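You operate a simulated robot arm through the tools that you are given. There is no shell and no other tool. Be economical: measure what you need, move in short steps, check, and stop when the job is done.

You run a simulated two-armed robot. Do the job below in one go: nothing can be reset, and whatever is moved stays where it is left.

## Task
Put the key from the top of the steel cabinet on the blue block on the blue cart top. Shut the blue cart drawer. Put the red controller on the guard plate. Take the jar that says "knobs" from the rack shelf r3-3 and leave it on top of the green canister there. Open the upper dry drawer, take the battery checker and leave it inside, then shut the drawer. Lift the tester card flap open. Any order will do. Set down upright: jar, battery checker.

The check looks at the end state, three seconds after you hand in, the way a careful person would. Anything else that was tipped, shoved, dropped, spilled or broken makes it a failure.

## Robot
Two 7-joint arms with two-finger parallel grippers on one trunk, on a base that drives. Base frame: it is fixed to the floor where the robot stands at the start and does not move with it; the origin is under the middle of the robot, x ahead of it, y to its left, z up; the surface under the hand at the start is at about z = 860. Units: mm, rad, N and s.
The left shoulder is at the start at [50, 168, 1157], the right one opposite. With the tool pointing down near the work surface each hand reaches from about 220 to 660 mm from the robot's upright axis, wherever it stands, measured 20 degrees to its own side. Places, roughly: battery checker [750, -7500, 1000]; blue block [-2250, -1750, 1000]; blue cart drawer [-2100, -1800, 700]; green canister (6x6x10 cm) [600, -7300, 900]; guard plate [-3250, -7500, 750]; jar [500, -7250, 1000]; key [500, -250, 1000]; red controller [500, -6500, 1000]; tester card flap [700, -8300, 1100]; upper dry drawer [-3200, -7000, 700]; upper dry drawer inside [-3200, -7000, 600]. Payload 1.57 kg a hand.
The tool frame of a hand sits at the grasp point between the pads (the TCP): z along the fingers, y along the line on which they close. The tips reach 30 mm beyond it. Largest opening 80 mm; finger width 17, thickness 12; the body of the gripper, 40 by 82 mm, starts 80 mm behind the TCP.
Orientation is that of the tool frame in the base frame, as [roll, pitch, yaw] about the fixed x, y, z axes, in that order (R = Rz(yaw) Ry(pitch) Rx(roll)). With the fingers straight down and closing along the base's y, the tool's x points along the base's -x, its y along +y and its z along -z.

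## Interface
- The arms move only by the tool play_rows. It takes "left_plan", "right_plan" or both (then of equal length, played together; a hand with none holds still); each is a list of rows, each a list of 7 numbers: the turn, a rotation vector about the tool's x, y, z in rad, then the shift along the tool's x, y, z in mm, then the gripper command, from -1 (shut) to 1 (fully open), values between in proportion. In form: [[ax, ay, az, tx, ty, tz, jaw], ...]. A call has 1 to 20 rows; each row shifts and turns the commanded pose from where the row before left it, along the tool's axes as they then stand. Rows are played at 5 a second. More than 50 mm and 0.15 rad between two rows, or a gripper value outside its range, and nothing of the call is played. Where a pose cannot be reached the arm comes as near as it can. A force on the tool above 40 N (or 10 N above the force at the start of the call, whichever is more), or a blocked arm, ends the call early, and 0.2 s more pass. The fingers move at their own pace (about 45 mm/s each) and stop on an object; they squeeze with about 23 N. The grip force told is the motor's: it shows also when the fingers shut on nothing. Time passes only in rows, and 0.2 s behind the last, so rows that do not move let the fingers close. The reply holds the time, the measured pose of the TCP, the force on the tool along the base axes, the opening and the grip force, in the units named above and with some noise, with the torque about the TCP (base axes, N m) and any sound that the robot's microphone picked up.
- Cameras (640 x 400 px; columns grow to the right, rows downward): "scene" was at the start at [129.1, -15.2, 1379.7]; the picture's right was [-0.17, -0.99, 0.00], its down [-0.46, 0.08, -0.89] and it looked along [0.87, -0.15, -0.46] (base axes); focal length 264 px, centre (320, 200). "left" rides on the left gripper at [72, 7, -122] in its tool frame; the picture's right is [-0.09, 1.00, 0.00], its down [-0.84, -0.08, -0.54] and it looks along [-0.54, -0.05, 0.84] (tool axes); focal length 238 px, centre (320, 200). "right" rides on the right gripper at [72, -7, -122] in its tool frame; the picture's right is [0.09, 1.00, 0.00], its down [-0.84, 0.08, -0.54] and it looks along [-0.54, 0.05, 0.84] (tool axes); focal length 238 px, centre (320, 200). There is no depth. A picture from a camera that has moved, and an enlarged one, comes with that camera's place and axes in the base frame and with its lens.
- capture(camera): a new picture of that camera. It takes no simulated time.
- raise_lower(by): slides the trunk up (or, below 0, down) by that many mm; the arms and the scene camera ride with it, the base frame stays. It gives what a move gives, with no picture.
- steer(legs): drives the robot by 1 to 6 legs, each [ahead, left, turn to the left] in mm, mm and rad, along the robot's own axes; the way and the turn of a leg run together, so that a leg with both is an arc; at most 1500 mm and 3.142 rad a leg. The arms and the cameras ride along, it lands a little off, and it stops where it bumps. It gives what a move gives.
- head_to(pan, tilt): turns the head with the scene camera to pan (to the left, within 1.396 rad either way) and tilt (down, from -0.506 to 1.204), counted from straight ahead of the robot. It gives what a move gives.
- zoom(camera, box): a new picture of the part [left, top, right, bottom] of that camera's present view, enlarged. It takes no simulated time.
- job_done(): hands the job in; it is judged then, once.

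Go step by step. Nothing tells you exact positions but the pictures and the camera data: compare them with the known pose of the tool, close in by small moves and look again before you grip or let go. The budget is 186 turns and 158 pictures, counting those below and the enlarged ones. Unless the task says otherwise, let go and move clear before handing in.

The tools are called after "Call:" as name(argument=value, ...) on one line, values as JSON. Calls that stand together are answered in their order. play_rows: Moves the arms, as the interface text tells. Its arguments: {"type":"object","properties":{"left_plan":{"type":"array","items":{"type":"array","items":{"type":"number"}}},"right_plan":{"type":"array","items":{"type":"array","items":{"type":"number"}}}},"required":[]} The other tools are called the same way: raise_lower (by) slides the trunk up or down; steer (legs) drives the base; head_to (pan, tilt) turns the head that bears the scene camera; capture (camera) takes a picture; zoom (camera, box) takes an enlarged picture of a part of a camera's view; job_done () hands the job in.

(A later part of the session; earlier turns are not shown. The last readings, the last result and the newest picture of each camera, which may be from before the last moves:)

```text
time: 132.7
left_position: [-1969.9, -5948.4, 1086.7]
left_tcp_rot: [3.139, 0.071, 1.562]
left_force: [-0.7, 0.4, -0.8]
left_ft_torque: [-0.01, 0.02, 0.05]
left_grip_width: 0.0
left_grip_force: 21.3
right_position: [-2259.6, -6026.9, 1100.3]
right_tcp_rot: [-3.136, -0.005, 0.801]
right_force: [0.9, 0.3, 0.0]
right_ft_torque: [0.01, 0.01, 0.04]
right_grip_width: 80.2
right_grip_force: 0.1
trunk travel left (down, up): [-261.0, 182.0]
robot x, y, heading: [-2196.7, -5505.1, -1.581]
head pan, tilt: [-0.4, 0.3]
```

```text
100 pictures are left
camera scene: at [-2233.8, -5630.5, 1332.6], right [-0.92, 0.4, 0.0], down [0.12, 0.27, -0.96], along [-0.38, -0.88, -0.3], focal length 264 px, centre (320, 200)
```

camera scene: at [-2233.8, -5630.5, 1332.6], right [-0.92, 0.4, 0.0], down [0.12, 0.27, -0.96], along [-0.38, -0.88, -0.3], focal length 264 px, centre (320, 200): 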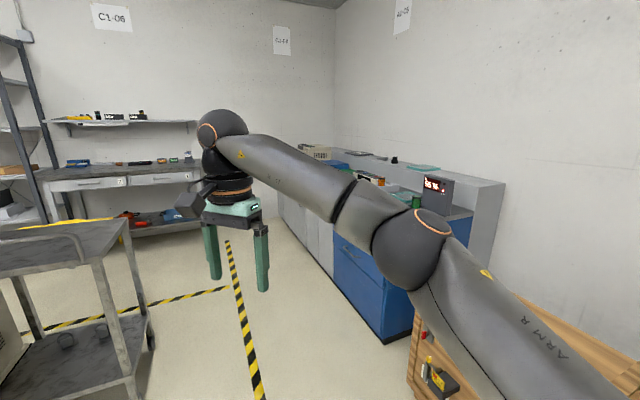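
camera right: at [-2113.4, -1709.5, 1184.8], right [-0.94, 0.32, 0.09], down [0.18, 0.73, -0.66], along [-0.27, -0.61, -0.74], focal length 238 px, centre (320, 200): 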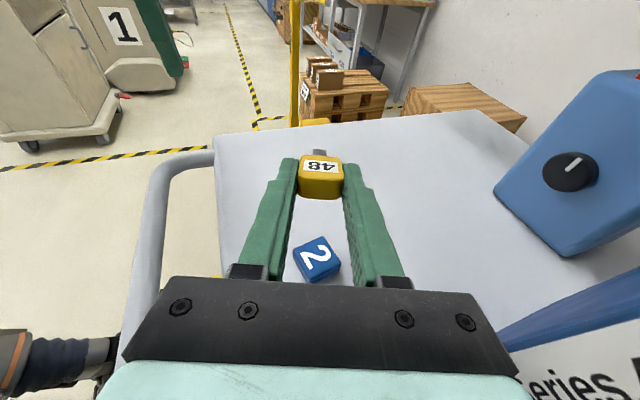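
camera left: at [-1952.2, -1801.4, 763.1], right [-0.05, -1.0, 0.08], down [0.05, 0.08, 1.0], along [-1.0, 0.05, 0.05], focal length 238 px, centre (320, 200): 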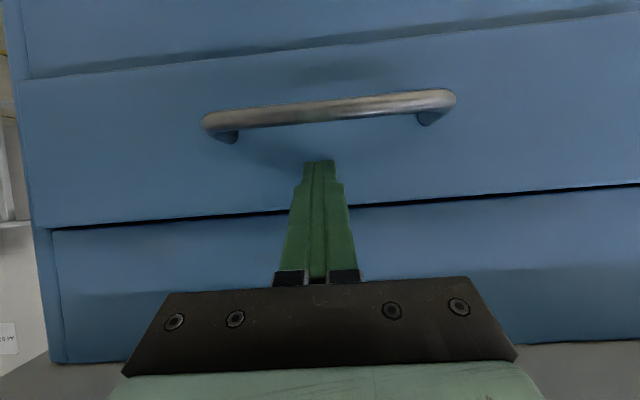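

Ahead on the left are the rack (x≈500) and, between us, a white cabinet (x -1190..-535, y≈-6350) and a gray cart. I'll advance a bit, turn toward +x and look along the cross lane.

Call:
steer(legs=[[200, 0, 0], [0, 0, 1.58]])

Call:
head_to(pan=0.0, tilt=0.3)

Call:
capture(camera="scene")

```text
time: 138.2
left_position: [-1761.6, -5469.2, 1087.5]
left_tcp_rot: [3.14, 0.07, -3.121]
left_force: [-0.8, -0.3, -0.2]
left_ft_torque: [0.0, -0.01, 0.0]
left_grip_width: 0.2
left_grip_force: 21.1
right_position: [-1673.4, -5756.1, 1100.2]
right_tcp_rot: [-3.137, -0.005, 2.401]
right_force: [0.3, -0.6, -0.6]
right_ft_torque: [-0.02, 0.02, 0.01]
right_grip_width: 80.1
right_grip_force: 0.1
trunk travel left (down, up): [-261.0, 182.0]
robot x, y, heading: [-2195.8, -5705.6, 0.02]
head pan, tilt: [-0.4, 0.3]
```

```text
time: 139.1
left_position: [-1761.9, -5468.6, 1088.0]
left_tcp_rot: [3.14, 0.068, -3.12]
left_force: [0.3, -0.4, -1.2]
left_ft_torque: [-0.03, 0.02, -0.01]
left_grip_width: 0.0
left_grip_force: 21.2
right_position: [-1674.3, -5756.3, 1100.0]
right_tcp_rot: [-3.136, -0.003, 2.402]
right_force: [-0.1, -0.2, 0.9]
right_ft_torque: [0.03, 0.0, 0.01]
right_grip_width: 79.9
right_grip_force: 0.1
trunk travel left (down, up): [-261.0, 182.0]
robot x, y, heading: [-2193.7, -5706.1, 0.021]
head pan, tilt: [0.0, 0.3]
```

```text
99 pictures are left
camera scene: at [-2065.4, -5704.8, 1332.6], right [0.02, -1.0, 0.0], down [-0.3, -0.01, -0.96], along [0.96, 0.02, -0.3], focal length 264 px, centre (320, 200)
```

scene: 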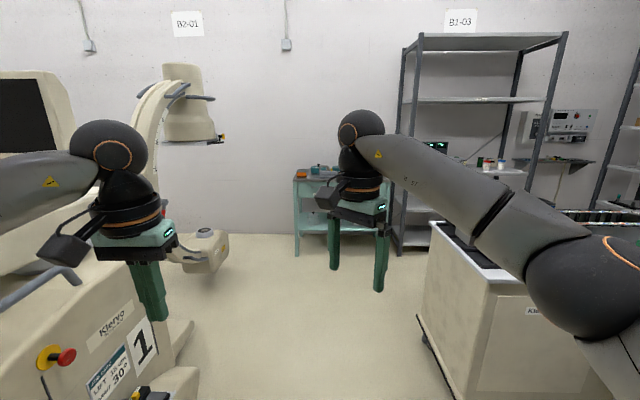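

The lane is clear up to the turquoise trolley, which probably holds the red controller. I'll drive ahead.

Call:
steer(legs=[[0, 0, -0.02], [1500, 0, 0], [480, 0, 0]])

Call:
head_to(pan=-0.5, tilt=0.4)

Call:
capture(camera="scene")

```text
time: 149.2
left_position: [211.0, -5449.5, 1087.3]
left_tcp_rot: [3.14, 0.069, -3.121]
left_force: [1.5, -0.3, 0.2]
left_ft_torque: [0.0, 0.0, -0.02]
left_grip_width: 0.1
left_grip_force: 21.5
right_position: [297.8, -5736.0, 1100.5]
right_tcp_rot: [-3.136, -0.003, 2.401]
right_force: [-0.7, 0.0, -1.1]
right_ft_torque: [-0.02, 0.03, -0.01]
right_grip_width: 80.1
right_grip_force: 0.1
trunk travel left (down, up): [-261.0, 182.0]
robot x, y, heading: [-225.5, -5687.5, 0.02]
head pan, tilt: [0.0, 0.3]
```

```text
time: 150.2
left_position: [211.4, -5449.3, 1087.5]
left_tcp_rot: [3.14, 0.07, -3.12]
left_force: [-0.5, -0.3, -0.5]
left_ft_torque: [0.02, 0.0, -0.04]
left_grip_width: 0.0
left_grip_force: 21.5
right_position: [297.6, -5736.7, 1100.3]
right_tcp_rot: [-3.136, -0.002, 2.4]
right_force: [0.3, 0.3, -0.8]
right_ft_torque: [0.01, 0.01, -0.01]
right_grip_width: 80.1
right_grip_force: 0.0
trunk travel left (down, up): [-261.0, 182.0]
robot x, y, heading: [-224.7, -5688.9, 0.024]
head pan, tilt: [-0.499, 0.4]
```

```text
98 pictures are left
camera scene: at [-104.5, -5729.4, 1323.3], right [-0.46, -0.89, 0.0], down [-0.35, 0.18, -0.92], along [0.82, -0.42, -0.39], focal length 264 px, centre (320, 200)
```

scene: 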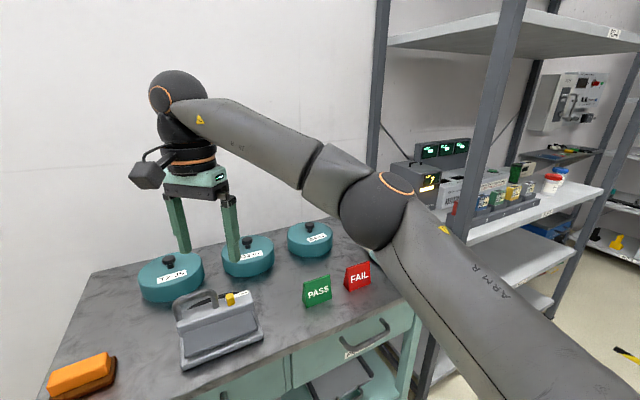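

The rack stands right of the trolley. I'll pull both hands back before strafing along it.

Call:
play_rows(right_plan=[[0, 0, 0, 29.5, -27, 0, 1], [0, 0, 0, 29.5, -27, 0, 1], [0, 0, 0, 29.5, -27, 0, 1], [0, 0, 0, 29.5, -27, 0, 1], [0, 0, 0, 29.5, -27, 0, 1]], left_plan=[[0, 0, 0, 30, 0, 0, -1], [0, 0, 0, 30, 0, 0, -1], [0, 0, 0, 30, 0, 0, -1], [0, 0, 0, 30, 0, 0, -1], [0, 0, 0, 0, 0, 0, -1]])

Call:
steer(legs=[[30, -700, -0.02]])

Call:
head_to(pan=-0.3, tilt=0.35)

Call:
capture(camera="scene")

```text
time: 151.4
left_position: [90.5, -5452.9, 1080.1]
left_tcp_rot: [3.14, 0.07, -3.122]
left_force: [0.8, 0.5, 0.5]
left_ft_torque: [0.02, 0.0, -0.03]
left_grip_width: 0.0
left_grip_force: 21.1
right_position: [98.2, -5735.2, 1103.2]
right_tcp_rot: [-3.137, -0.004, 2.4]
right_force: [0.1, -0.2, 0.0]
right_ft_torque: [-0.02, 0.04, 0.03]
right_grip_width: 80.0
right_grip_force: 0.0
trunk travel left (down, up): [-261.0, 182.0]
robot x, y, heading: [-224.7, -5688.8, 0.025]
head pan, tilt: [-0.499, 0.4]
```

```text
time: 158.0
left_position: [132.0, -6166.3, 1080.9]
left_tcp_rot: [3.14, 0.069, 3.137]
left_force: [-0.6, 0.2, 0.0]
left_ft_torque: [-0.02, 0.02, -0.01]
left_grip_width: 0.0
left_grip_force: 21.3
right_position: [132.3, -6450.2, 1103.2]
right_tcp_rot: [-3.136, -0.003, 2.377]
right_force: [-0.4, 0.2, -0.4]
right_ft_torque: [0.0, 0.02, 0.02]
right_grip_width: 80.1
right_grip_force: 0.1
trunk travel left (down, up): [-261.0, 182.0]
robot x, y, heading: [-188.7, -6393.3, -0.003]
head pan, tilt: [-0.499, 0.4]
```

```text
time: 158.7
left_position: [132.3, -6166.3, 1079.9]
left_tcp_rot: [3.138, 0.069, 3.138]
left_force: [-0.5, -0.8, -0.2]
left_ft_torque: [0.01, 0.01, 0.0]
left_grip_width: 0.1
left_grip_force: 20.7
right_position: [133.0, -6449.3, 1102.8]
right_tcp_rot: [-3.136, -0.002, 2.379]
right_force: [0.2, 0.5, -0.3]
right_ft_torque: [0.01, 0.03, -0.01]
right_grip_width: 79.8
right_grip_force: 0.1
trunk travel left (down, up): [-261.0, 182.0]
robot x, y, heading: [-190.5, -6395.1, -0.001]
head pan, tilt: [-0.3, 0.351]
```

```text
97 pictures are left
camera scene: at [-62.3, -6421.6, 1327.9], right [-0.3, -0.95, 0.0], down [-0.33, 0.1, -0.94], along [0.9, -0.28, -0.34], focal length 264 px, centre (320, 200)
```

scene: 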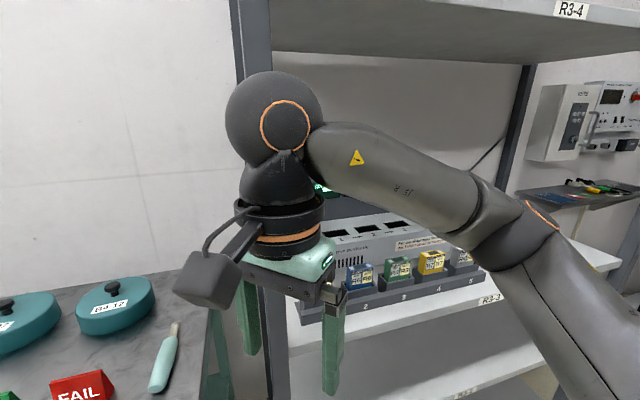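

My arm hides the rack shelf. I'll strafe further and look.

Call:
steer(legs=[[0, -550, 0]])

Call:
head_to(pan=0.45, tilt=0.4)

Call:
capture(camera="scene")

Call:
capture(camera="right")

```text
time: 164.0
left_position: [129.6, -6708.4, 1079.1]
left_tcp_rot: [3.141, 0.069, -3.137]
left_force: [-0.3, 0.3, 0.6]
left_ft_torque: [0.0, -0.01, -0.05]
left_grip_width: 0.0
left_grip_force: 21.6
right_position: [133.2, -6990.8, 1102.2]
right_tcp_rot: [-3.136, -0.002, 2.381]
right_force: [-0.4, -0.4, 0.0]
right_ft_torque: [-0.03, 0.0, 0.01]
right_grip_width: 79.7
right_grip_force: 0.0
trunk travel left (down, up): [-261.0, 182.0]
robot x, y, heading: [-187.5, -6933.3, 0.005]
head pan, tilt: [-0.3, 0.351]
```

```text
time: 165.1
left_position: [131.1, -6708.1, 1080.1]
left_tcp_rot: [3.141, 0.068, -3.139]
left_force: [0.8, 0.1, 0.1]
left_ft_torque: [-0.01, 0.03, -0.03]
left_grip_width: 0.0
left_grip_force: 21.0
right_position: [131.9, -6990.2, 1103.7]
right_tcp_rot: [-3.135, -0.002, 2.383]
right_force: [-0.3, 0.1, 0.8]
right_ft_torque: [0.04, -0.01, 0.03]
right_grip_width: 80.0
right_grip_force: 0.0
trunk travel left (down, up): [-261.0, 182.0]
robot x, y, heading: [-190.8, -6936.3, -0.001]
head pan, tilt: [0.45, 0.4]
```

```text
96 pictures are left
camera scene: at [-68.1, -6896.5, 1323.3], right [0.44, -0.9, 0.0], down [-0.35, -0.17, -0.92], along [0.83, 0.4, -0.39], focal length 264 px, centre (320, 200)
```

scene: 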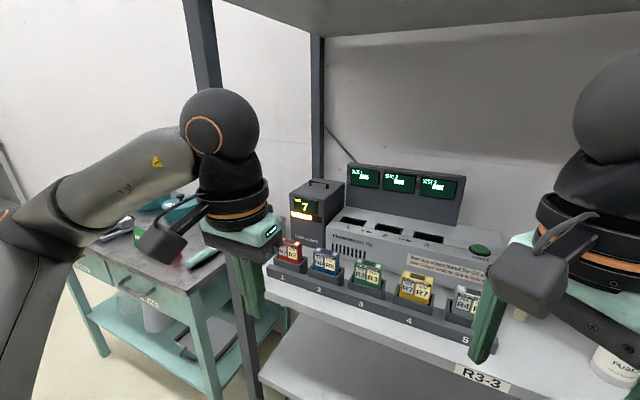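

```text
95 pictures are left
camera right: at [77.6, -6947.5, 1226.5], right [0.62, 0.79, 0.0], down [0.66, -0.52, 0.54], along [0.42, -0.34, -0.84], focal length 238 px, centre (320, 200)
```

right: 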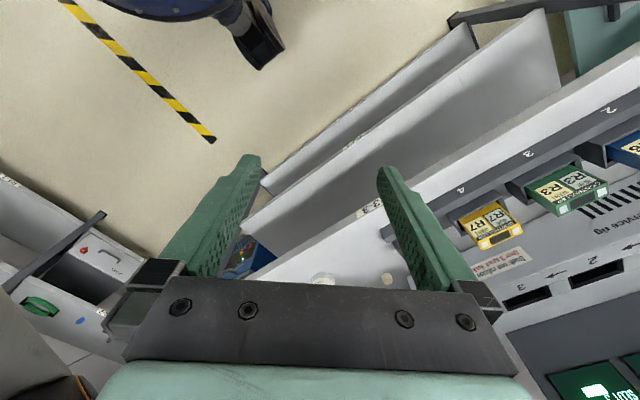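

The red controller sits in slot 1 of a dock on the shelf. I'll enlarge it.

Call:
zoom(camera="scene", box=[240, 220, 400, 320])

Call:
zoom(camera="scene", box=[440, 240, 640, 400])

```text
4.00 times, centred on (320, 270) of scene
camera zoom: at [-68.1, -6896.5, 1323.3], right [0.44, -0.9, 0.0], down [-0.35, -0.17, -0.92], along [0.83, 0.4, -0.39], focal length 1055 px, centre (320, -80)
```

zoom: 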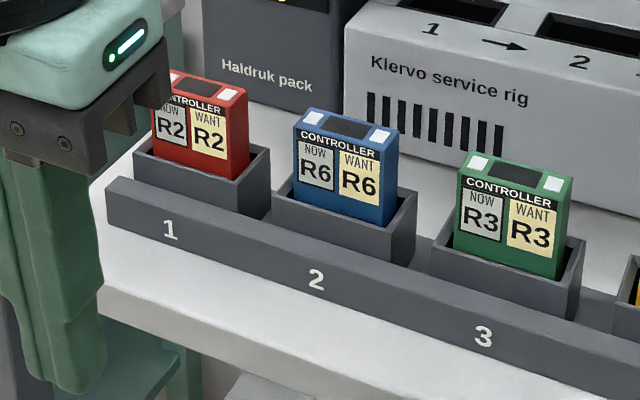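

```text
2.50 times, centred on (540, 320) of scene
camera zoom: at [-68.1, -6896.5, 1323.3], right [0.44, -0.9, 0.0], down [-0.35, -0.17, -0.92], along [0.83, 0.4, -0.39], focal length 659 px, centre (-230, -100)
```

zoom: 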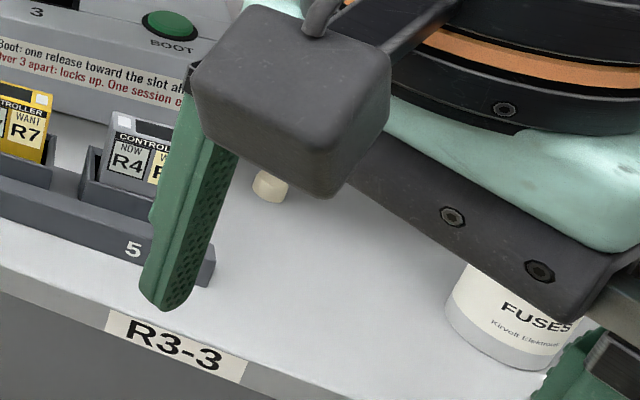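

I'll leave the red controller for the way out. Now the jar: I'll square the right hand, move it aside, strafe right and look.

Call:
play_rows(right_plan=[[0, 0, -0.15, 0, 0, 0, 1], [0, 0, -0.15, 0, 0, 0, 1], [0, 0, -0.15, 0, 0, 0, 1], [0, 0, -0.15, 0, 0, 0, 1], [0, 0, -0.15, 0, 0, 0, 1], [0, 0, 0, 0, -40, -20, 1], [0, 0, 0, 0, -40, -20, 1], [0, 0, 0, 0, -40, -20, 1], [0, 0, 0, 0, -40, -20, 1], [0, 0, 0, 0, -40, 0, 1]])

Call:
steer(legs=[[0, -300, 0]])

Call:
head_to(pan=-0.1, tilt=0.45)

Call:
capture(camera="scene")

```text
time: 167.3
left_position: [129.8, -6708.5, 1079.9]
left_tcp_rot: [3.139, 0.07, -3.141]
left_force: [-0.3, 0.3, 0.7]
left_ft_torque: [0.01, -0.01, 0.01]
left_grip_width: 0.2
left_grip_force: 21.3
right_position: [131.3, -7191.7, 1186.2]
right_tcp_rot: [3.14, -0.004, 3.135]
right_force: [-0.1, -0.8, 0.0]
right_ft_torque: [0.02, 0.02, 0.02]
right_grip_width: 80.0
right_grip_force: 0.2
trunk travel left (down, up): [-261.0, 182.0]
robot x, y, heading: [-192.1, -6936.8, 0.003]
head pan, tilt: [0.45, 0.4]
```

```text
time: 170.6
left_position: [131.4, -7013.1, 1080.4]
left_tcp_rot: [3.139, 0.069, 3.136]
left_force: [0.1, 0.3, -0.9]
left_ft_torque: [0.01, -0.03, 0.0]
left_grip_width: 0.0
left_grip_force: 20.9
right_position: [128.7, -7496.3, 1184.2]
right_tcp_rot: [-3.14, -0.004, 3.125]
right_force: [0.8, -0.9, 0.1]
right_ft_torque: [-0.01, 0.0, -0.01]
right_grip_width: 80.0
right_grip_force: 0.1
trunk travel left (down, up): [-261.0, 182.0]
robot x, y, heading: [-191.5, -7238.8, -0.009]
head pan, tilt: [0.45, 0.4]
```

```text
time: 171.5
left_position: [131.5, -7013.7, 1079.9]
left_tcp_rot: [3.14, 0.07, 3.137]
left_force: [-0.2, 1.6, -0.5]
left_ft_torque: [0.0, 0.03, -0.02]
left_grip_width: 0.0
left_grip_force: 21.9
right_position: [129.5, -7495.8, 1185.9]
right_tcp_rot: [-3.141, -0.007, 3.126]
right_force: [0.4, 0.3, 0.0]
right_ft_torque: [0.01, 0.02, 0.02]
right_grip_width: 79.9
right_grip_force: 0.0
trunk travel left (down, up): [-261.0, 182.0]
robot x, y, heading: [-190.8, -7239.6, -0.004]
head pan, tilt: [-0.099, 0.45]
```

```text
92 pictures are left
camera scene: at [-60.2, -7249.9, 1318.7], right [-0.1, -0.99, 0.0], down [-0.43, 0.04, -0.9], along [0.9, -0.09, -0.44], focal length 264 px, centre (320, 200)
```

scene: 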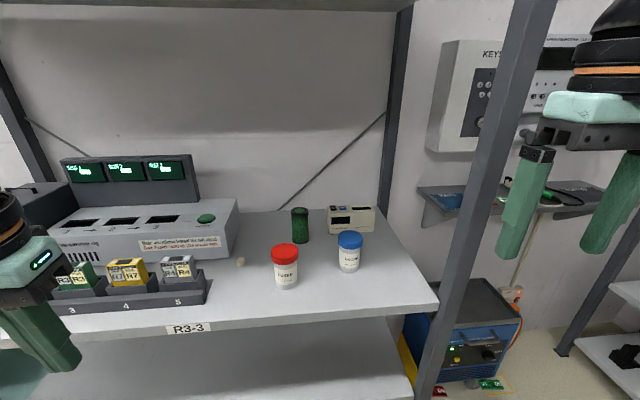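

I see a red-lid jar, a blue-lid jar, the green canister and a beige device. I'll enlarge.

Call:
zoom(camera="scene", box=[260, 190, 400, 300])

```text
3.64 times, centred on (330, 245) of scene
camera zoom: at [-60.2, -7249.9, 1318.7], right [-0.1, -0.99, 0.0], down [-0.43, 0.04, -0.9], along [0.9, -0.09, -0.44], focal length 959 px, centre (284, 36)
```

zoom: 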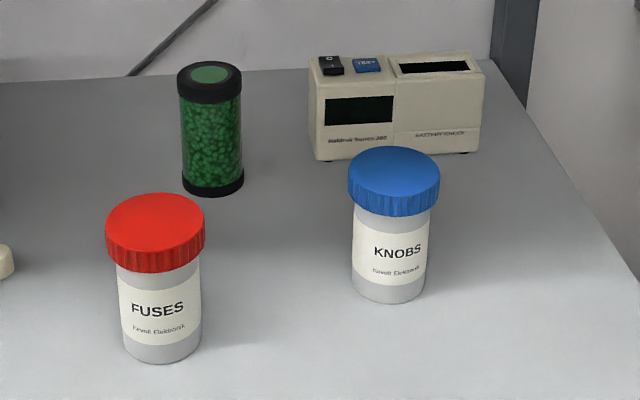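

The KNOBS jar (blue lid) is at about (445,-7373), the canister top at (580,-7258,976), and the battery checker is behind, with the shelf at z≈876. I'll position the base for the right hand.

Call:
steer(legs=[[0, 90, 0], [140, 0, 0]])

Call:
capture(camera="scene")

Call:
capture(camera="right")

```text
time: 173.9
left_position: [269.1, -6925.7, 1079.0]
left_tcp_rot: [3.139, 0.071, 3.137]
left_force: [0.0, -0.1, 0.2]
left_ft_torque: [-0.02, -0.03, 0.02]
left_grip_width: 0.0
left_grip_force: 20.9
right_position: [267.7, -7408.1, 1185.0]
right_tcp_rot: [3.141, -0.007, 3.126]
right_force: [1.1, -0.3, 0.7]
right_ft_torque: [-0.02, 0.01, -0.01]
right_grip_width: 79.6
right_grip_force: 0.0
trunk travel left (down, up): [-261.0, 182.0]
robot x, y, heading: [-53.1, -7152.1, -0.004]
head pan, tilt: [-0.099, 0.45]
```

```text
90 pictures are left
camera scene: at [77.7, -7161.8, 1318.5], right [-0.1, -0.99, 0.0], down [-0.43, 0.04, -0.9], along [0.9, -0.09, -0.44], focal length 264 px, centre (320, 200)
```

scene: 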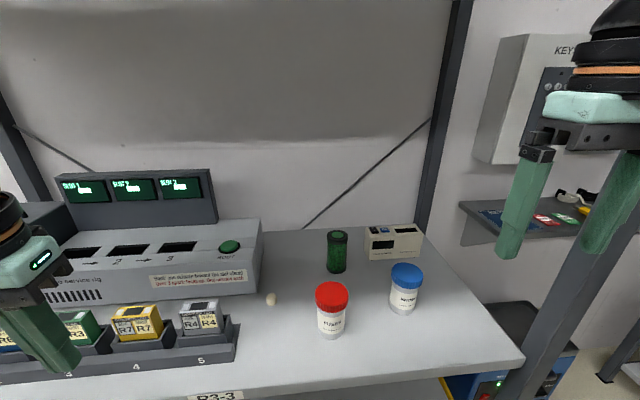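

```text
89 pictures are left
camera right: at [197.5, -7414.7, 1307.9], right [-0.08, 1.0, 0.0], down [0.84, 0.06, 0.54], along [0.54, 0.04, -0.84], focal length 238 px, centre (320, 200)
```

right: 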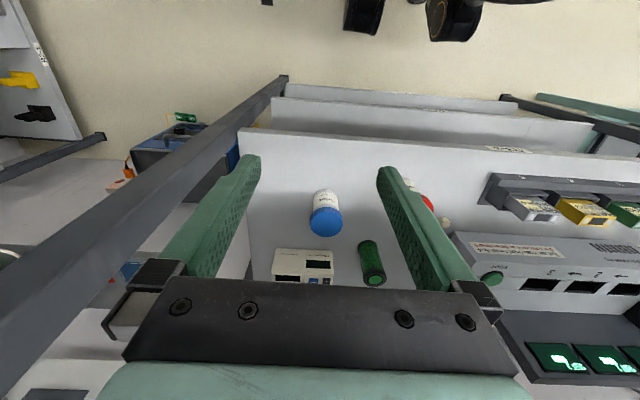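

The jar lid is at about (480,-7383, top z≈952) and the canister top at (635,-7260,948). The canister is far back, so I'll tilt the hand forward about 29° for reach. The fingers close sideways, so the jar stays upright. I'll raise the trunk a bit and approach above the jar.

Call:
raise_lower(by=80)

Call:
steer(legs=[[30, 0, 0]])

Call:
play_rows(right_plan=[[0, -0.125, 0, 0, 0, 0, 1], [0, -0.125, 0, 0, 0, 0, 1], [0, -0.125, 0, 0, 0, 0, 1], [0, -0.125, 0, 0, 0, 0, 1], [0, 0, 0, 20.1, 4, 36.9, 1], [0, 0, 0, 20.1, 4, 36.9, 1], [0, 0, 0, 20.1, 4, 36.9, 1], [0, 0, 0, 20.1, 4, 36.9, 1], [0, 0, 0, 20.1, 4, 36.9, 1], [0, 0, 0, 20.1, 4, 36.9, 1]])

Call:
capture(camera="right")

```text
time: 175.1
left_position: [268.7, -6925.2, 1160.7]
left_tcp_rot: [3.139, 0.07, 3.138]
left_force: [0.7, -0.4, -0.6]
left_ft_torque: [-0.02, -0.01, 0.03]
left_grip_width: 0.0
left_grip_force: 21.1
right_position: [266.6, -7409.0, 1265.5]
right_tcp_rot: [-3.14, -0.004, 3.127]
right_force: [0.7, -0.2, -0.8]
right_ft_torque: [0.03, 0.01, 0.0]
right_grip_width: 79.9
right_grip_force: 0.1
trunk travel left (down, up): [-341.0, 102.0]
robot x, y, heading: [-52.7, -7152.5, -0.003]
head pan, tilt: [-0.099, 0.45]
```

```text
time: 175.9
left_position: [299.7, -6925.1, 1160.2]
left_tcp_rot: [3.139, 0.068, 3.137]
left_force: [0.5, 0.3, -0.4]
left_ft_torque: [0.0, -0.01, 0.02]
left_grip_width: 0.0
left_grip_force: 21.3
right_position: [298.0, -7408.3, 1265.1]
right_tcp_rot: [3.142, -0.007, 3.126]
right_force: [0.5, -0.1, -0.4]
right_ft_torque: [0.04, 0.05, -0.01]
right_grip_width: 79.9
right_grip_force: 0.1
trunk travel left (down, up): [-341.0, 102.0]
robot x, y, heading: [-25.7, -7153.3, -0.008]
head pan, tilt: [-0.099, 0.45]
```

```text
time: 178.1
left_position: [299.4, -6925.3, 1160.8]
left_tcp_rot: [3.139, 0.07, 3.138]
left_force: [0.3, 0.0, -0.2]
left_ft_torque: [0.0, 0.02, 0.02]
left_grip_width: 0.1
left_grip_force: 21.5
right_position: [339.9, -7385.2, 1028.9]
right_tcp_rot: [-3.141, 0.491, 3.128]
right_force: [0.8, -0.3, 0.8]
right_ft_torque: [0.02, 0.01, -0.04]
right_grip_width: 80.1
right_grip_force: 0.0
right hand out of reach, approached as far as the arm can: row 8, 9, 10
trunk travel left (down, up): [-341.0, 102.0]
robot x, y, heading: [-19.4, -7152.5, -0.001]
head pan, tilt: [-0.099, 0.45]
```

```text
88 pictures are left
camera right: at [219.8, -7391.2, 1103.3], right [-0.07, 1.0, -0.04], down [0.48, 0.07, 0.87], along [0.87, 0.04, -0.49], focal length 238 px, centre (320, 200)
```

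right: 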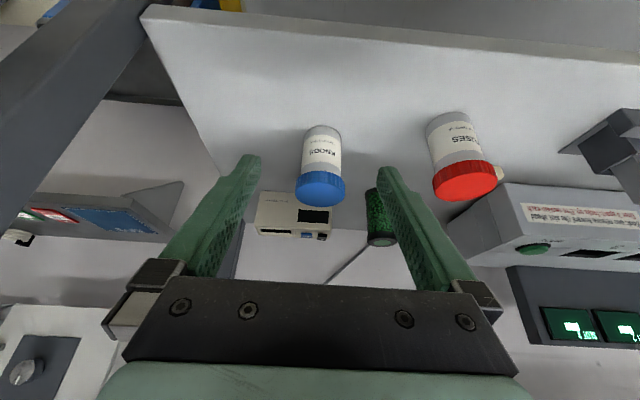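

The jar is straight ahead of the fingers. I'll move in above it.

Call:
play_rows(right_plan=[[0, 0, 0, -35.2, 1, 26, 1], [0, 0, 0, -35.2, 1, 26, 1], [0, 0, 0, -35.2, 1, 26, 1]])

Call:
capture(camera="right")

Call:
zoom(camera="scene", box=[300, 190, 500, 350])

```text
time: 178.9
left_position: [299.4, -6924.6, 1159.5]
left_tcp_rot: [3.14, 0.069, 3.137]
left_force: [1.3, 0.2, 0.2]
left_ft_torque: [0.01, 0.04, 0.0]
left_grip_width: 0.0
left_grip_force: 21.5
right_position: [469.2, -7383.4, 1010.2]
right_tcp_rot: [-3.139, 0.495, 3.128]
right_force: [0.0, -0.4, -0.1]
right_ft_torque: [-0.03, 0.0, -0.02]
right_grip_width: 80.2
right_grip_force: 0.0
trunk travel left (down, up): [-341.0, 102.0]
robot x, y, heading: [-23.3, -7152.1, 0.002]
head pan, tilt: [-0.099, 0.45]
```

```text
87 pictures are left
camera right: at [349.9, -7389.6, 1084.0], right [-0.07, 1.0, -0.04], down [0.48, 0.07, 0.87], along [0.87, 0.04, -0.48], focal length 238 px, centre (320, 200)
```

right: 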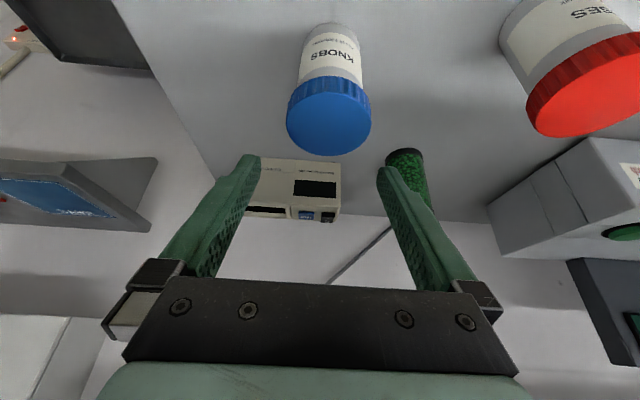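

```text
2.50 times, centred on (400, 270) of scene
camera zoom: at [107.8, -7161.7, 1398.6], right [-0.1, -0.99, 0.0], down [-0.43, 0.04, -0.9], along [0.9, -0.09, -0.44], focal length 659 px, centre (120, 25)
```

zoom: 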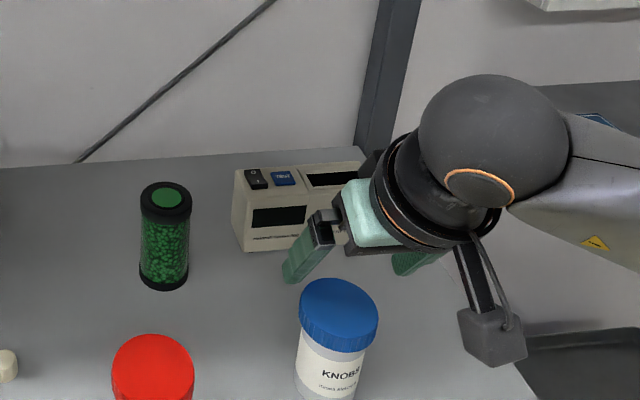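

The lid centre is about (473,-7380, top z≈948). I'll descend over it and grip.

Call:
play_rows(right_plan=[[0, 0, 0, 15.6, 1, 33, 1], [0, 0, 0, 15.6, 1, 33, 1]])

Call:
capture(camera="right")

Call:
zoom(camera="scene", box=[300, 190, 500, 350])

```text
time: 179.5
left_position: [298.9, -6925.3, 1160.4]
left_tcp_rot: [3.139, 0.068, 3.139]
left_force: [0.0, -0.5, -0.9]
left_ft_torque: [0.02, -0.01, -0.02]
left_grip_width: 0.2
left_grip_force: 21.3
right_position: [472.4, -7382.8, 938.7]
right_tcp_rot: [-3.14, 0.496, 3.125]
right_force: [0.0, -0.3, -0.4]
right_ft_torque: [0.02, 0.0, -0.01]
right_grip_width: 80.1
right_grip_force: 0.0
trunk travel left (down, up): [-341.0, 102.0]
robot x, y, heading: [-23.3, -7154.2, -0.003]
head pan, tilt: [-0.099, 0.45]
```

```text
85 pictures are left
camera right: at [352.8, -7387.4, 1012.9], right [-0.07, 1.0, -0.04], down [0.48, 0.07, 0.87], along [0.88, 0.04, -0.48], focal length 238 px, centre (320, 200)
```

right: 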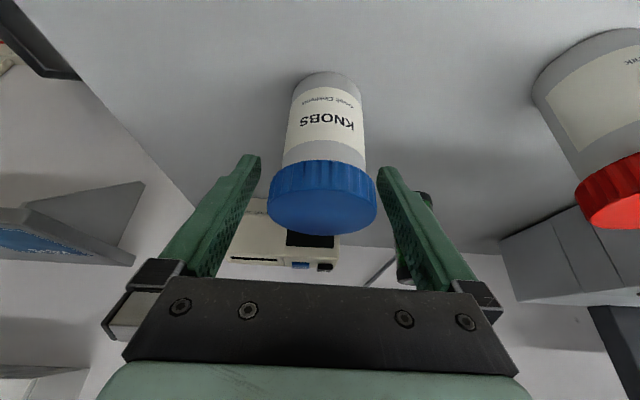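

```text
2.50 times, centred on (400, 270) of scene
camera zoom: at [107.3, -7161.9, 1398.7], right [-0.1, -0.99, 0.0], down [-0.43, 0.04, -0.9], along [0.9, -0.09, -0.44], focal length 659 px, centre (120, 25)
```

zoom: 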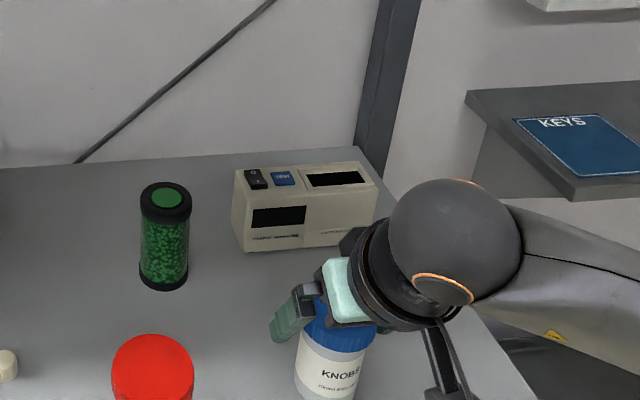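

The lid is centred between the pads. I'll close.

Call:
play_rows(right_plan=[[0, 0, 0, 0, 0, 0, 0.4], [0, 0, 0, 0, 0, 0, -1], [0, 0, 0, 0, 0, 0, -1], [0, 0, 0, 0, 0, 0, -1]])

Call:
capture(camera="right")

```text
time: 180.5
left_position: [299.2, -6925.1, 1160.4]
left_tcp_rot: [3.141, 0.069, 3.138]
left_force: [0.2, 0.1, -0.8]
left_ft_torque: [-0.03, 0.02, 0.01]
left_grip_width: 0.0
left_grip_force: 21.0
right_position: [471.7, -7381.8, 939.7]
right_tcp_rot: [-3.141, 0.495, 3.127]
right_force: [0.5, -0.4, -0.1]
right_ft_torque: [0.03, 0.0, 0.0]
right_grip_width: 59.6
right_grip_force: 22.9
trunk travel left (down, up): [-341.0, 102.0]
robot x, y, heading: [-25.5, -7152.1, -0.007]
head pan, tilt: [-0.099, 0.45]
```

```text
83 pictures are left
camera right: at [352.5, -7387.1, 1013.0], right [-0.07, 1.0, -0.04], down [0.48, 0.07, 0.87], along [0.87, 0.04, -0.48], focal length 238 px, centre (320, 200)
```

right: 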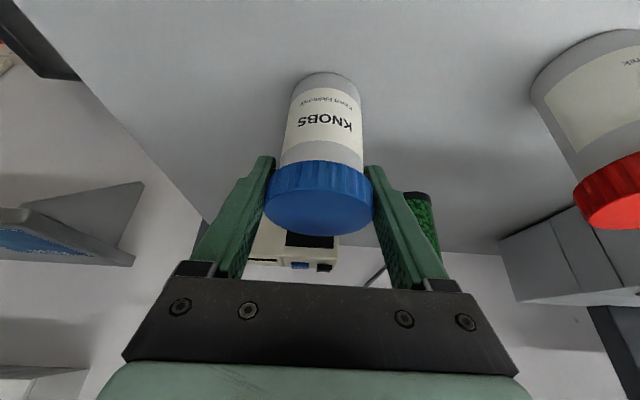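

It is gripped at 59.6 mm. I'll lift about 120 mm.

Call:
play_rows(right_plan=[[0, 0, 0, -9.5, 0, -17.6, -1], [0, 0, 0, -14, 0, -26.4, -1], [0, 0, 0, -17.6, 0, -32.6, -1], [0, 0, 0, -16, 0, -29, -1]])

Call:
capture(camera="scene")

Call:
capture(camera="right")

```text
time: 181.5
left_position: [298.9, -6925.9, 1159.6]
left_tcp_rot: [3.139, 0.071, 3.139]
left_force: [-0.6, -0.1, 0.3]
left_ft_torque: [-0.04, -0.01, 0.02]
left_grip_width: 0.0
left_grip_force: 21.3
right_position: [473.3, -7383.4, 1059.4]
right_tcp_rot: [-3.14, 0.495, 3.128]
right_force: [-0.7, -0.8, -1.5]
right_ft_torque: [0.04, -0.01, 0.02]
right_grip_width: 59.4
right_grip_force: 23.1
trunk travel left (down, up): [-341.0, 102.0]
robot x, y, heading: [-22.3, -7157.8, 0.003]
head pan, tilt: [-0.099, 0.45]
```

```text
82 pictures are left
camera scene: at [107.2, -7161.7, 1398.6], right [-0.1, -0.99, 0.0], down [-0.43, 0.04, -0.9], along [0.9, -0.09, -0.44], focal length 264 px, centre (320, 200)
```

scene: 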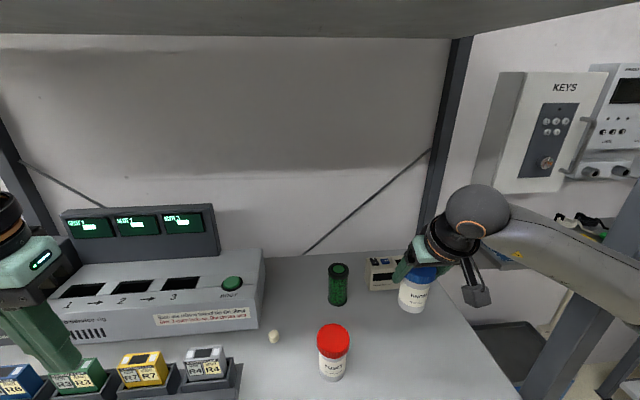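

```text
81 pictures are left
camera right: at [353.0, -7389.6, 1132.8], right [-0.07, 1.0, -0.04], down [0.48, 0.07, 0.87], along [0.87, 0.04, -0.48], focal length 238 px, centre (320, 200)
```

right: 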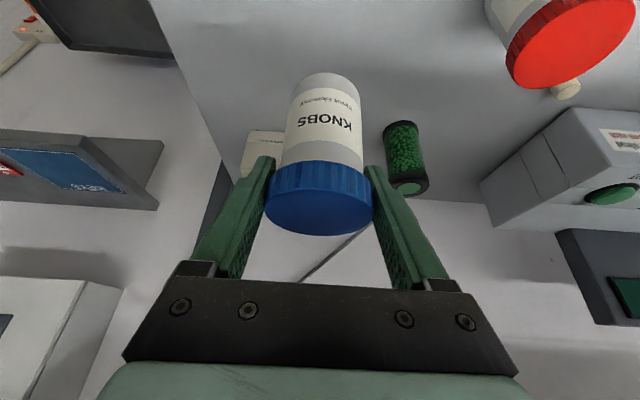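

The canister top is at about (618,-7258,953). The jar's bottom is about 20 mm above that level, so I'll move over the canister.

Call:
play_rows(right_plan=[[0, 0, 0, -33.1, 31, 15, -1], [0, 0, 0, -33.1, 31, 15, -1], [0, 0, 0, -33.1, 31, 15, -1], [0, 0, 0, -33.1, 31, 15, -1]])

Call:
zoom(camera="scene", box=[280, 190, 420, 330])

Call:
capture(camera="right")

```text
time: 182.5
left_position: [298.3, -6925.7, 1159.7]
left_tcp_rot: [3.141, 0.069, 3.139]
left_force: [0.0, -0.8, 0.5]
left_ft_torque: [-0.02, 0.0, 0.0]
left_grip_width: 0.0
left_grip_force: 20.9
right_position: [621.9, -7260.3, 1069.0]
right_tcp_rot: [-3.14, 0.495, 3.129]
right_force: [-0.6, -0.8, -0.2]
right_ft_torque: [-0.04, 0.04, 0.02]
right_grip_width: 59.7
right_grip_force: 23.1
trunk travel left (down, up): [-341.0, 102.0]
robot x, y, heading: [-22.1, -7150.7, 0.001]
head pan, tilt: [-0.099, 0.45]
```

```text
2.86 times, centred on (350, 260) of scene
camera zoom: at [107.6, -7160.8, 1398.6], right [-0.1, -0.99, 0.0], down [-0.43, 0.04, -0.9], along [0.9, -0.09, -0.44], focal length 754 px, centre (234, 29)
```

zoom: 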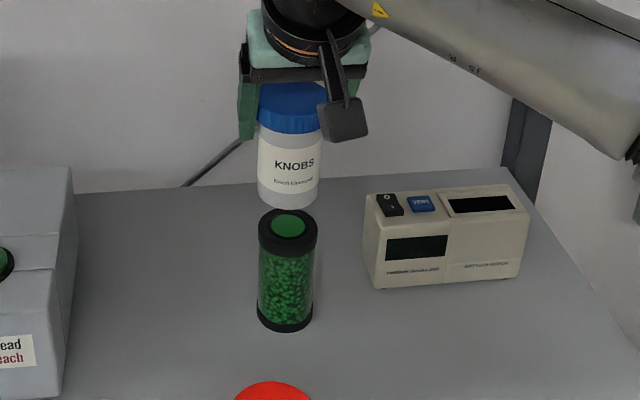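

```text
79 pictures are left
camera right: at [501.2, -7266.8, 1142.9], right [-0.07, 1.0, -0.05], down [0.48, 0.07, 0.87], along [0.87, 0.04, -0.48], focal length 238 px, centre (320, 200)
```

right: 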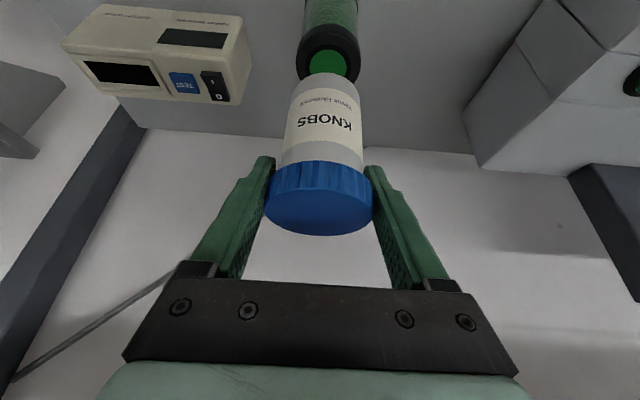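

The jar is lined up to within about 4 mm. I'll correct and lower to just above contact.

Call:
play_rows(right_plan=[[0, 0, 0, 3.5, 2, -1.9, -1], [0, 0, 0, 5.7, 0, 10.6, -1], [0, 0, 0, 4.7, 0, 8.8, -1], [0, 0, 0, 1.9, 0, 3.5, -1]])

Call:
zoom(camera="scene", box=[290, 210, 390, 310])

Call:
zoom(camera="right", box=[240, 0, 420, 160])

```text
time: 183.5
left_position: [298.9, -6925.2, 1159.8]
left_tcp_rot: [3.139, 0.069, 3.14]
left_force: [-0.4, -0.5, -0.3]
left_ft_torque: [-0.02, -0.05, 0.01]
left_grip_width: 0.4
left_grip_force: 21.7
right_position: [617.1, -7258.9, 1043.2]
right_tcp_rot: [3.141, 0.494, 3.127]
right_force: [1.2, -0.2, -0.8]
right_ft_torque: [0.04, 0.03, 0.03]
right_grip_width: 59.5
right_grip_force: 23.2
trunk travel left (down, up): [-341.0, 102.0]
robot x, y, heading: [-25.1, -7152.5, -0.006]
head pan, tilt: [-0.099, 0.45]
```

```text
4.00 times, centred on (340, 260) of scene
camera zoom: at [107.3, -7161.9, 1398.6], right [-0.1, -0.99, 0.0], down [-0.43, 0.04, -0.9], along [0.9, -0.09, -0.44], focal length 1055 px, centre (240, -40)
```

zoom: 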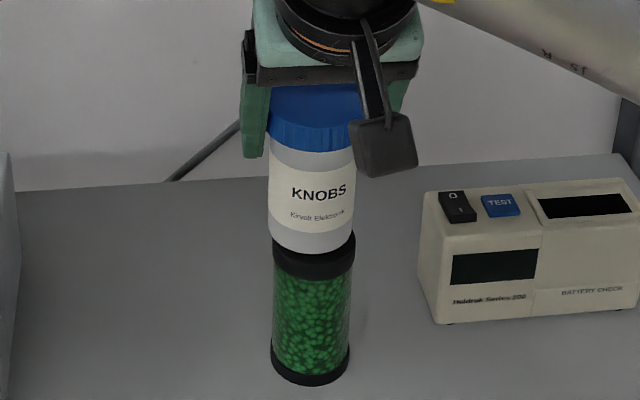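

```text
2.50 times, centred on (330, 80) of right
camera zoom: at [496.8, -7264.5, 1116.3], right [-0.07, 1.0, -0.04], down [0.48, 0.07, 0.87], along [0.87, 0.04, -0.48], focal length 596 px, centre (295, 500)
```

zoom: 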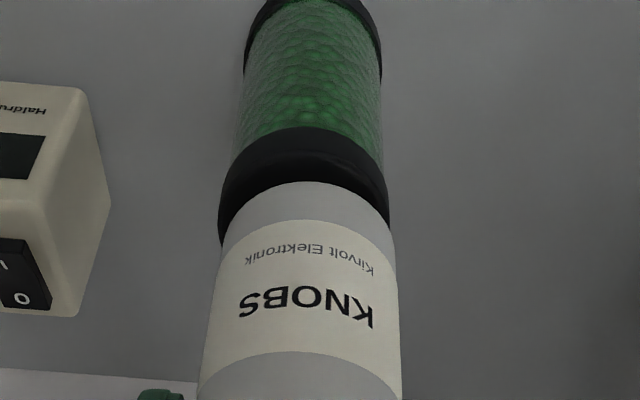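

The jar and canister line up within a few millimetres. I'll lower slowly until it touches.

Call:
play_rows(right_plan=[[0, 0, 0, 0.95, 0, 1.76, -1], [0, 0, 0, 0.7, 0, 1.3, -1], [0, 0, 0, 0.7, 0, 1.3, -1]])

Call:
zoom(camera="right", box=[260, 20, 380, 120])

```text
time: 184.3
left_position: [298.3, -6925.5, 1159.8]
left_tcp_rot: [3.139, 0.072, 3.138]
left_force: [-0.4, -1.0, 0.6]
left_ft_torque: [0.0, -0.01, -0.02]
left_grip_width: 0.0
left_grip_force: 21.0
right_position: [615.7, -7258.6, 1038.2]
right_tcp_rot: [3.141, 0.495, 3.127]
right_force: [-0.5, -0.1, 2.7]
right_ft_torque: [-0.14, 0.01, 0.0]
right_grip_width: 59.7
right_grip_force: 23.2
trunk travel left (down, up): [-341.0, 102.0]
robot x, y, heading: [-23.4, -7155.0, -0.003]
head pan, tilt: [-0.099, 0.45]
```

```text
4.00 times, centred on (320, 70) of right
camera zoom: at [495.8, -7264.3, 1112.3], right [-0.07, 1.0, -0.04], down [0.48, 0.07, 0.88], along [0.88, 0.04, -0.48], focal length 953 px, centre (320, 720)
```

zoom: 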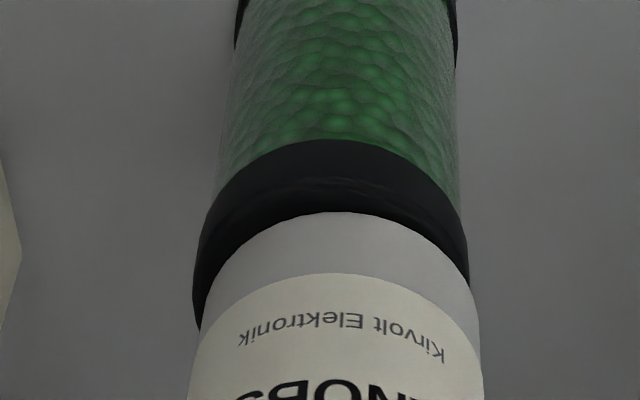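

It makes light contact. I'll settle another millimetre and open the fingers gently.

Call:
play_rows(right_plan=[[0, 0, 0, 0.4, -1, 0.7, -1], [0, 0, 0, 0, 0, 0, 0.5], [0, 0, 0, 0, 0, 0, 0.6], [0, 0, 0, 0, 0, 0, 1], [0, 0, 0, 0, 0, 0, 1]])

Call:
zoom(camera="scene", box=[290, 210, 390, 310])

Call:
capture(camera="right")

```text
time: 185.5
left_position: [297.9, -6926.0, 1159.7]
left_tcp_rot: [3.139, 0.07, 3.139]
left_force: [0.9, -0.7, 0.1]
left_ft_torque: [0.02, -0.03, -0.01]
left_grip_width: 0.1
left_grip_force: 21.7
right_position: [615.6, -7260.9, 1037.0]
right_tcp_rot: [3.141, 0.494, 3.124]
right_force: [-0.5, 0.8, -0.1]
right_ft_torque: [-0.01, -0.01, 0.0]
right_grip_width: 79.8
right_grip_force: 0.1
trunk travel left (down, up): [-341.0, 102.0]
robot x, y, heading: [-25.7, -7151.8, -0.005]
head pan, tilt: [-0.099, 0.45]
```

```text
4.00 times, centred on (340, 260) of scene
camera zoom: at [107.2, -7161.9, 1398.7], right [-0.1, -0.99, 0.0], down [-0.43, 0.04, -0.9], along [0.9, -0.09, -0.44], focal length 1055 px, centre (240, -40)
```

zoom: 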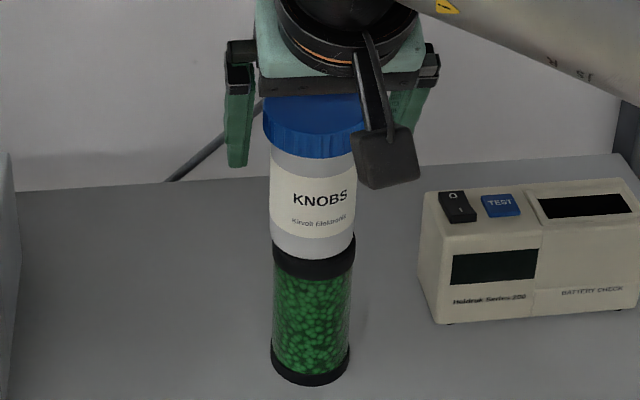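

```text
74 pictures are left
camera right: at [495.8, -7265.5, 1110.8], right [-0.07, 1.0, -0.04], down [0.48, 0.07, 0.87], along [0.87, 0.04, -0.48], focal length 238 px, centre (320, 200)
```

right: 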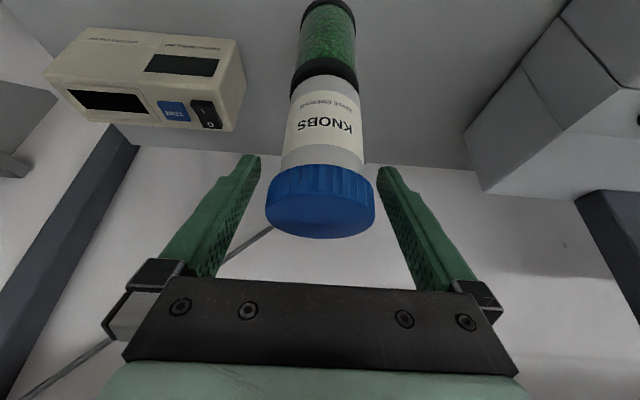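

The jar stands on the canister. I'll withdraw along the fingers and back out, then look right toward the tester.

Call:
play_rows(right_plan=[[0, 0, 0, 0, 0, -20, 1], [0, 0, 0, 0, 0, -40, 1], [0, 0, 0, 0, 0, -40, 1], [0, 0, 0, 40, 0, -10, 1], [0, 0, 0, 42, -5, -22, 1], [0, 0, 0, 42, -5, -22, 1], [0, 0, 0, 42, -5, -22, 1], [0, 0, 0, 42, -5, -22, 1]])

Call:
head_to(pan=-0.9, tilt=0.3)

Call:
capture(camera="scene")

```text
time: 187.3
left_position: [298.1, -6924.9, 1158.8]
left_tcp_rot: [3.142, 0.072, 3.138]
left_force: [-0.6, 0.1, 0.2]
left_ft_torque: [-0.02, -0.01, 0.0]
left_grip_width: 0.0
left_grip_force: 20.8
right_position: [336.9, -7275.0, 1114.0]
right_tcp_rot: [-3.141, 0.495, 3.126]
right_force: [-0.2, 0.5, -0.9]
right_ft_torque: [0.02, 0.01, 0.03]
right_grip_width: 79.7
right_grip_force: 0.0
trunk travel left (down, up): [-341.0, 102.0]
robot x, y, heading: [-22.2, -7152.0, -0.002]
head pan, tilt: [-0.099, 0.45]
```

```text
time: 188.4
left_position: [299.1, -6926.1, 1160.0]
left_tcp_rot: [3.137, 0.071, 3.138]
left_force: [0.2, -1.1, 0.4]
left_ft_torque: [0.0, 0.0, 0.01]
left_grip_width: 0.0
left_grip_force: 21.4
right_position: [338.9, -7272.8, 1113.9]
right_tcp_rot: [-3.141, 0.495, 3.126]
right_force: [0.2, -0.4, 0.6]
right_ft_torque: [-0.01, 0.01, 0.0]
right_grip_width: 80.0
right_grip_force: 0.1
trunk travel left (down, up): [-341.0, 102.0]
robot x, y, heading: [-23.8, -7148.7, -0.004]
head pan, tilt: [-0.901, 0.3]
```

```text
73 pictures are left
camera scene: at [73.6, -7225.8, 1412.6], right [-0.79, -0.62, 0.0], down [-0.18, 0.23, -0.96], along [0.59, -0.75, -0.3], focal length 264 px, centre (320, 200)
```

scene: 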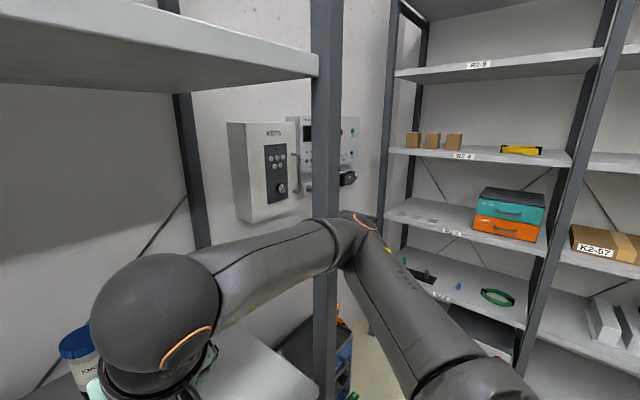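

The tester is on the wall right of the KEYS box, past the rack's end. I'll back off and strafe right.

Call:
steer(legs=[[-150, 0, 0], [0, -950, 0]])

Call:
head_to(pan=-0.1, tilt=0.3)

Call:
capture(camera="scene")

```text
time: 198.2
left_position: [140.8, -7895.8, 1160.6]
left_tcp_rot: [3.138, 0.068, 3.131]
left_force: [0.8, 0.1, 0.9]
left_ft_torque: [0.01, 0.0, -0.02]
left_grip_width: 0.0
left_grip_force: 21.4
right_position: [176.9, -8246.0, 1112.9]
right_tcp_rot: [-3.141, 0.494, 3.119]
right_force: [-0.1, -0.5, 0.1]
right_ft_torque: [-0.01, 0.0, 0.01]
right_grip_width: 80.0
right_grip_force: 0.0
trunk travel left (down, up): [-341.0, 102.0]
robot x, y, heading: [-184.9, -8120.5, -0.014]
head pan, tilt: [-0.901, 0.3]
```

```text
time: 199.4
left_position: [140.5, -7896.4, 1159.8]
left_tcp_rot: [3.14, 0.07, 3.129]
left_force: [-0.4, -0.5, 0.3]
left_ft_torque: [0.01, -0.01, -0.03]
left_grip_width: 0.1
left_grip_force: 21.2
right_position: [177.2, -8246.8, 1114.5]
right_tcp_rot: [-3.141, 0.494, 3.12]
right_force: [-0.3, -0.8, 0.4]
right_ft_torque: [0.0, 0.0, -0.01]
right_grip_width: 80.1
right_grip_force: 0.0
trunk travel left (down, up): [-341.0, 102.0]
robot x, y, heading: [-181.3, -8121.0, -0.009]
head pan, tilt: [-0.099, 0.3]
```

```text
72 pictures are left
camera scene: at [-50.9, -8131.9, 1412.6], right [-0.11, -0.99, 0.0], down [-0.29, 0.03, -0.96], along [0.95, -0.11, -0.3], focal length 264 px, centre (320, 200)
```

scene: 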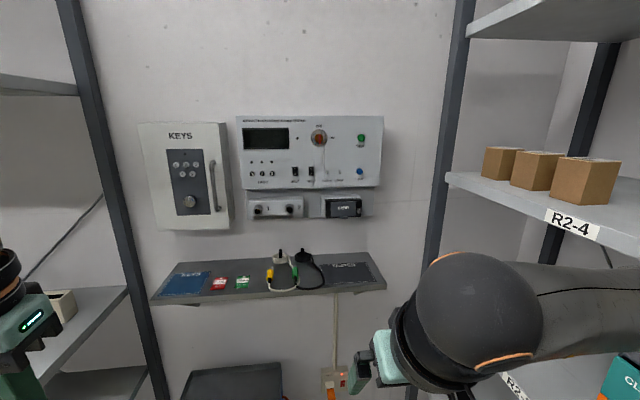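

Call:
zoom(camera="scene", box=[230, 100, 400, 300])

Call:
zoom(camera="scene", box=[300, 180, 380, 230])

```text
2.00 times, centred on (315, 200) of scene
camera zoom: at [-50.9, -8131.9, 1412.6], right [-0.11, -0.99, 0.0], down [-0.29, 0.03, -0.96], along [0.95, -0.11, -0.3], focal length 527 px, centre (330, 200)
```

zoom: 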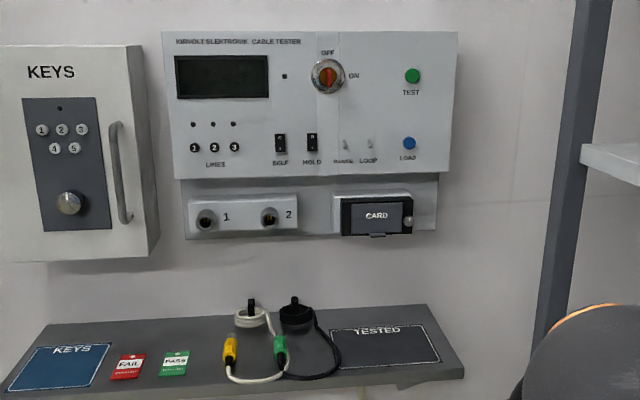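

```text
8.00 times, centred on (340, 205) of scene
camera zoom: at [-50.9, -8131.9, 1412.6], right [-0.11, -0.99, 0.0], down [-0.29, 0.03, -0.96], along [0.95, -0.11, -0.3], focal length 2110 px, centre (160, 160)
```

zoom: 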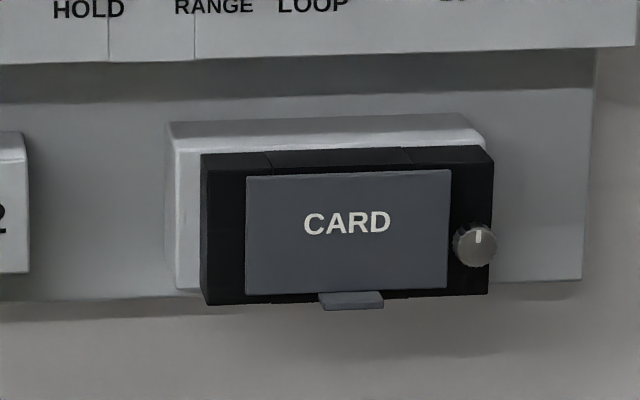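

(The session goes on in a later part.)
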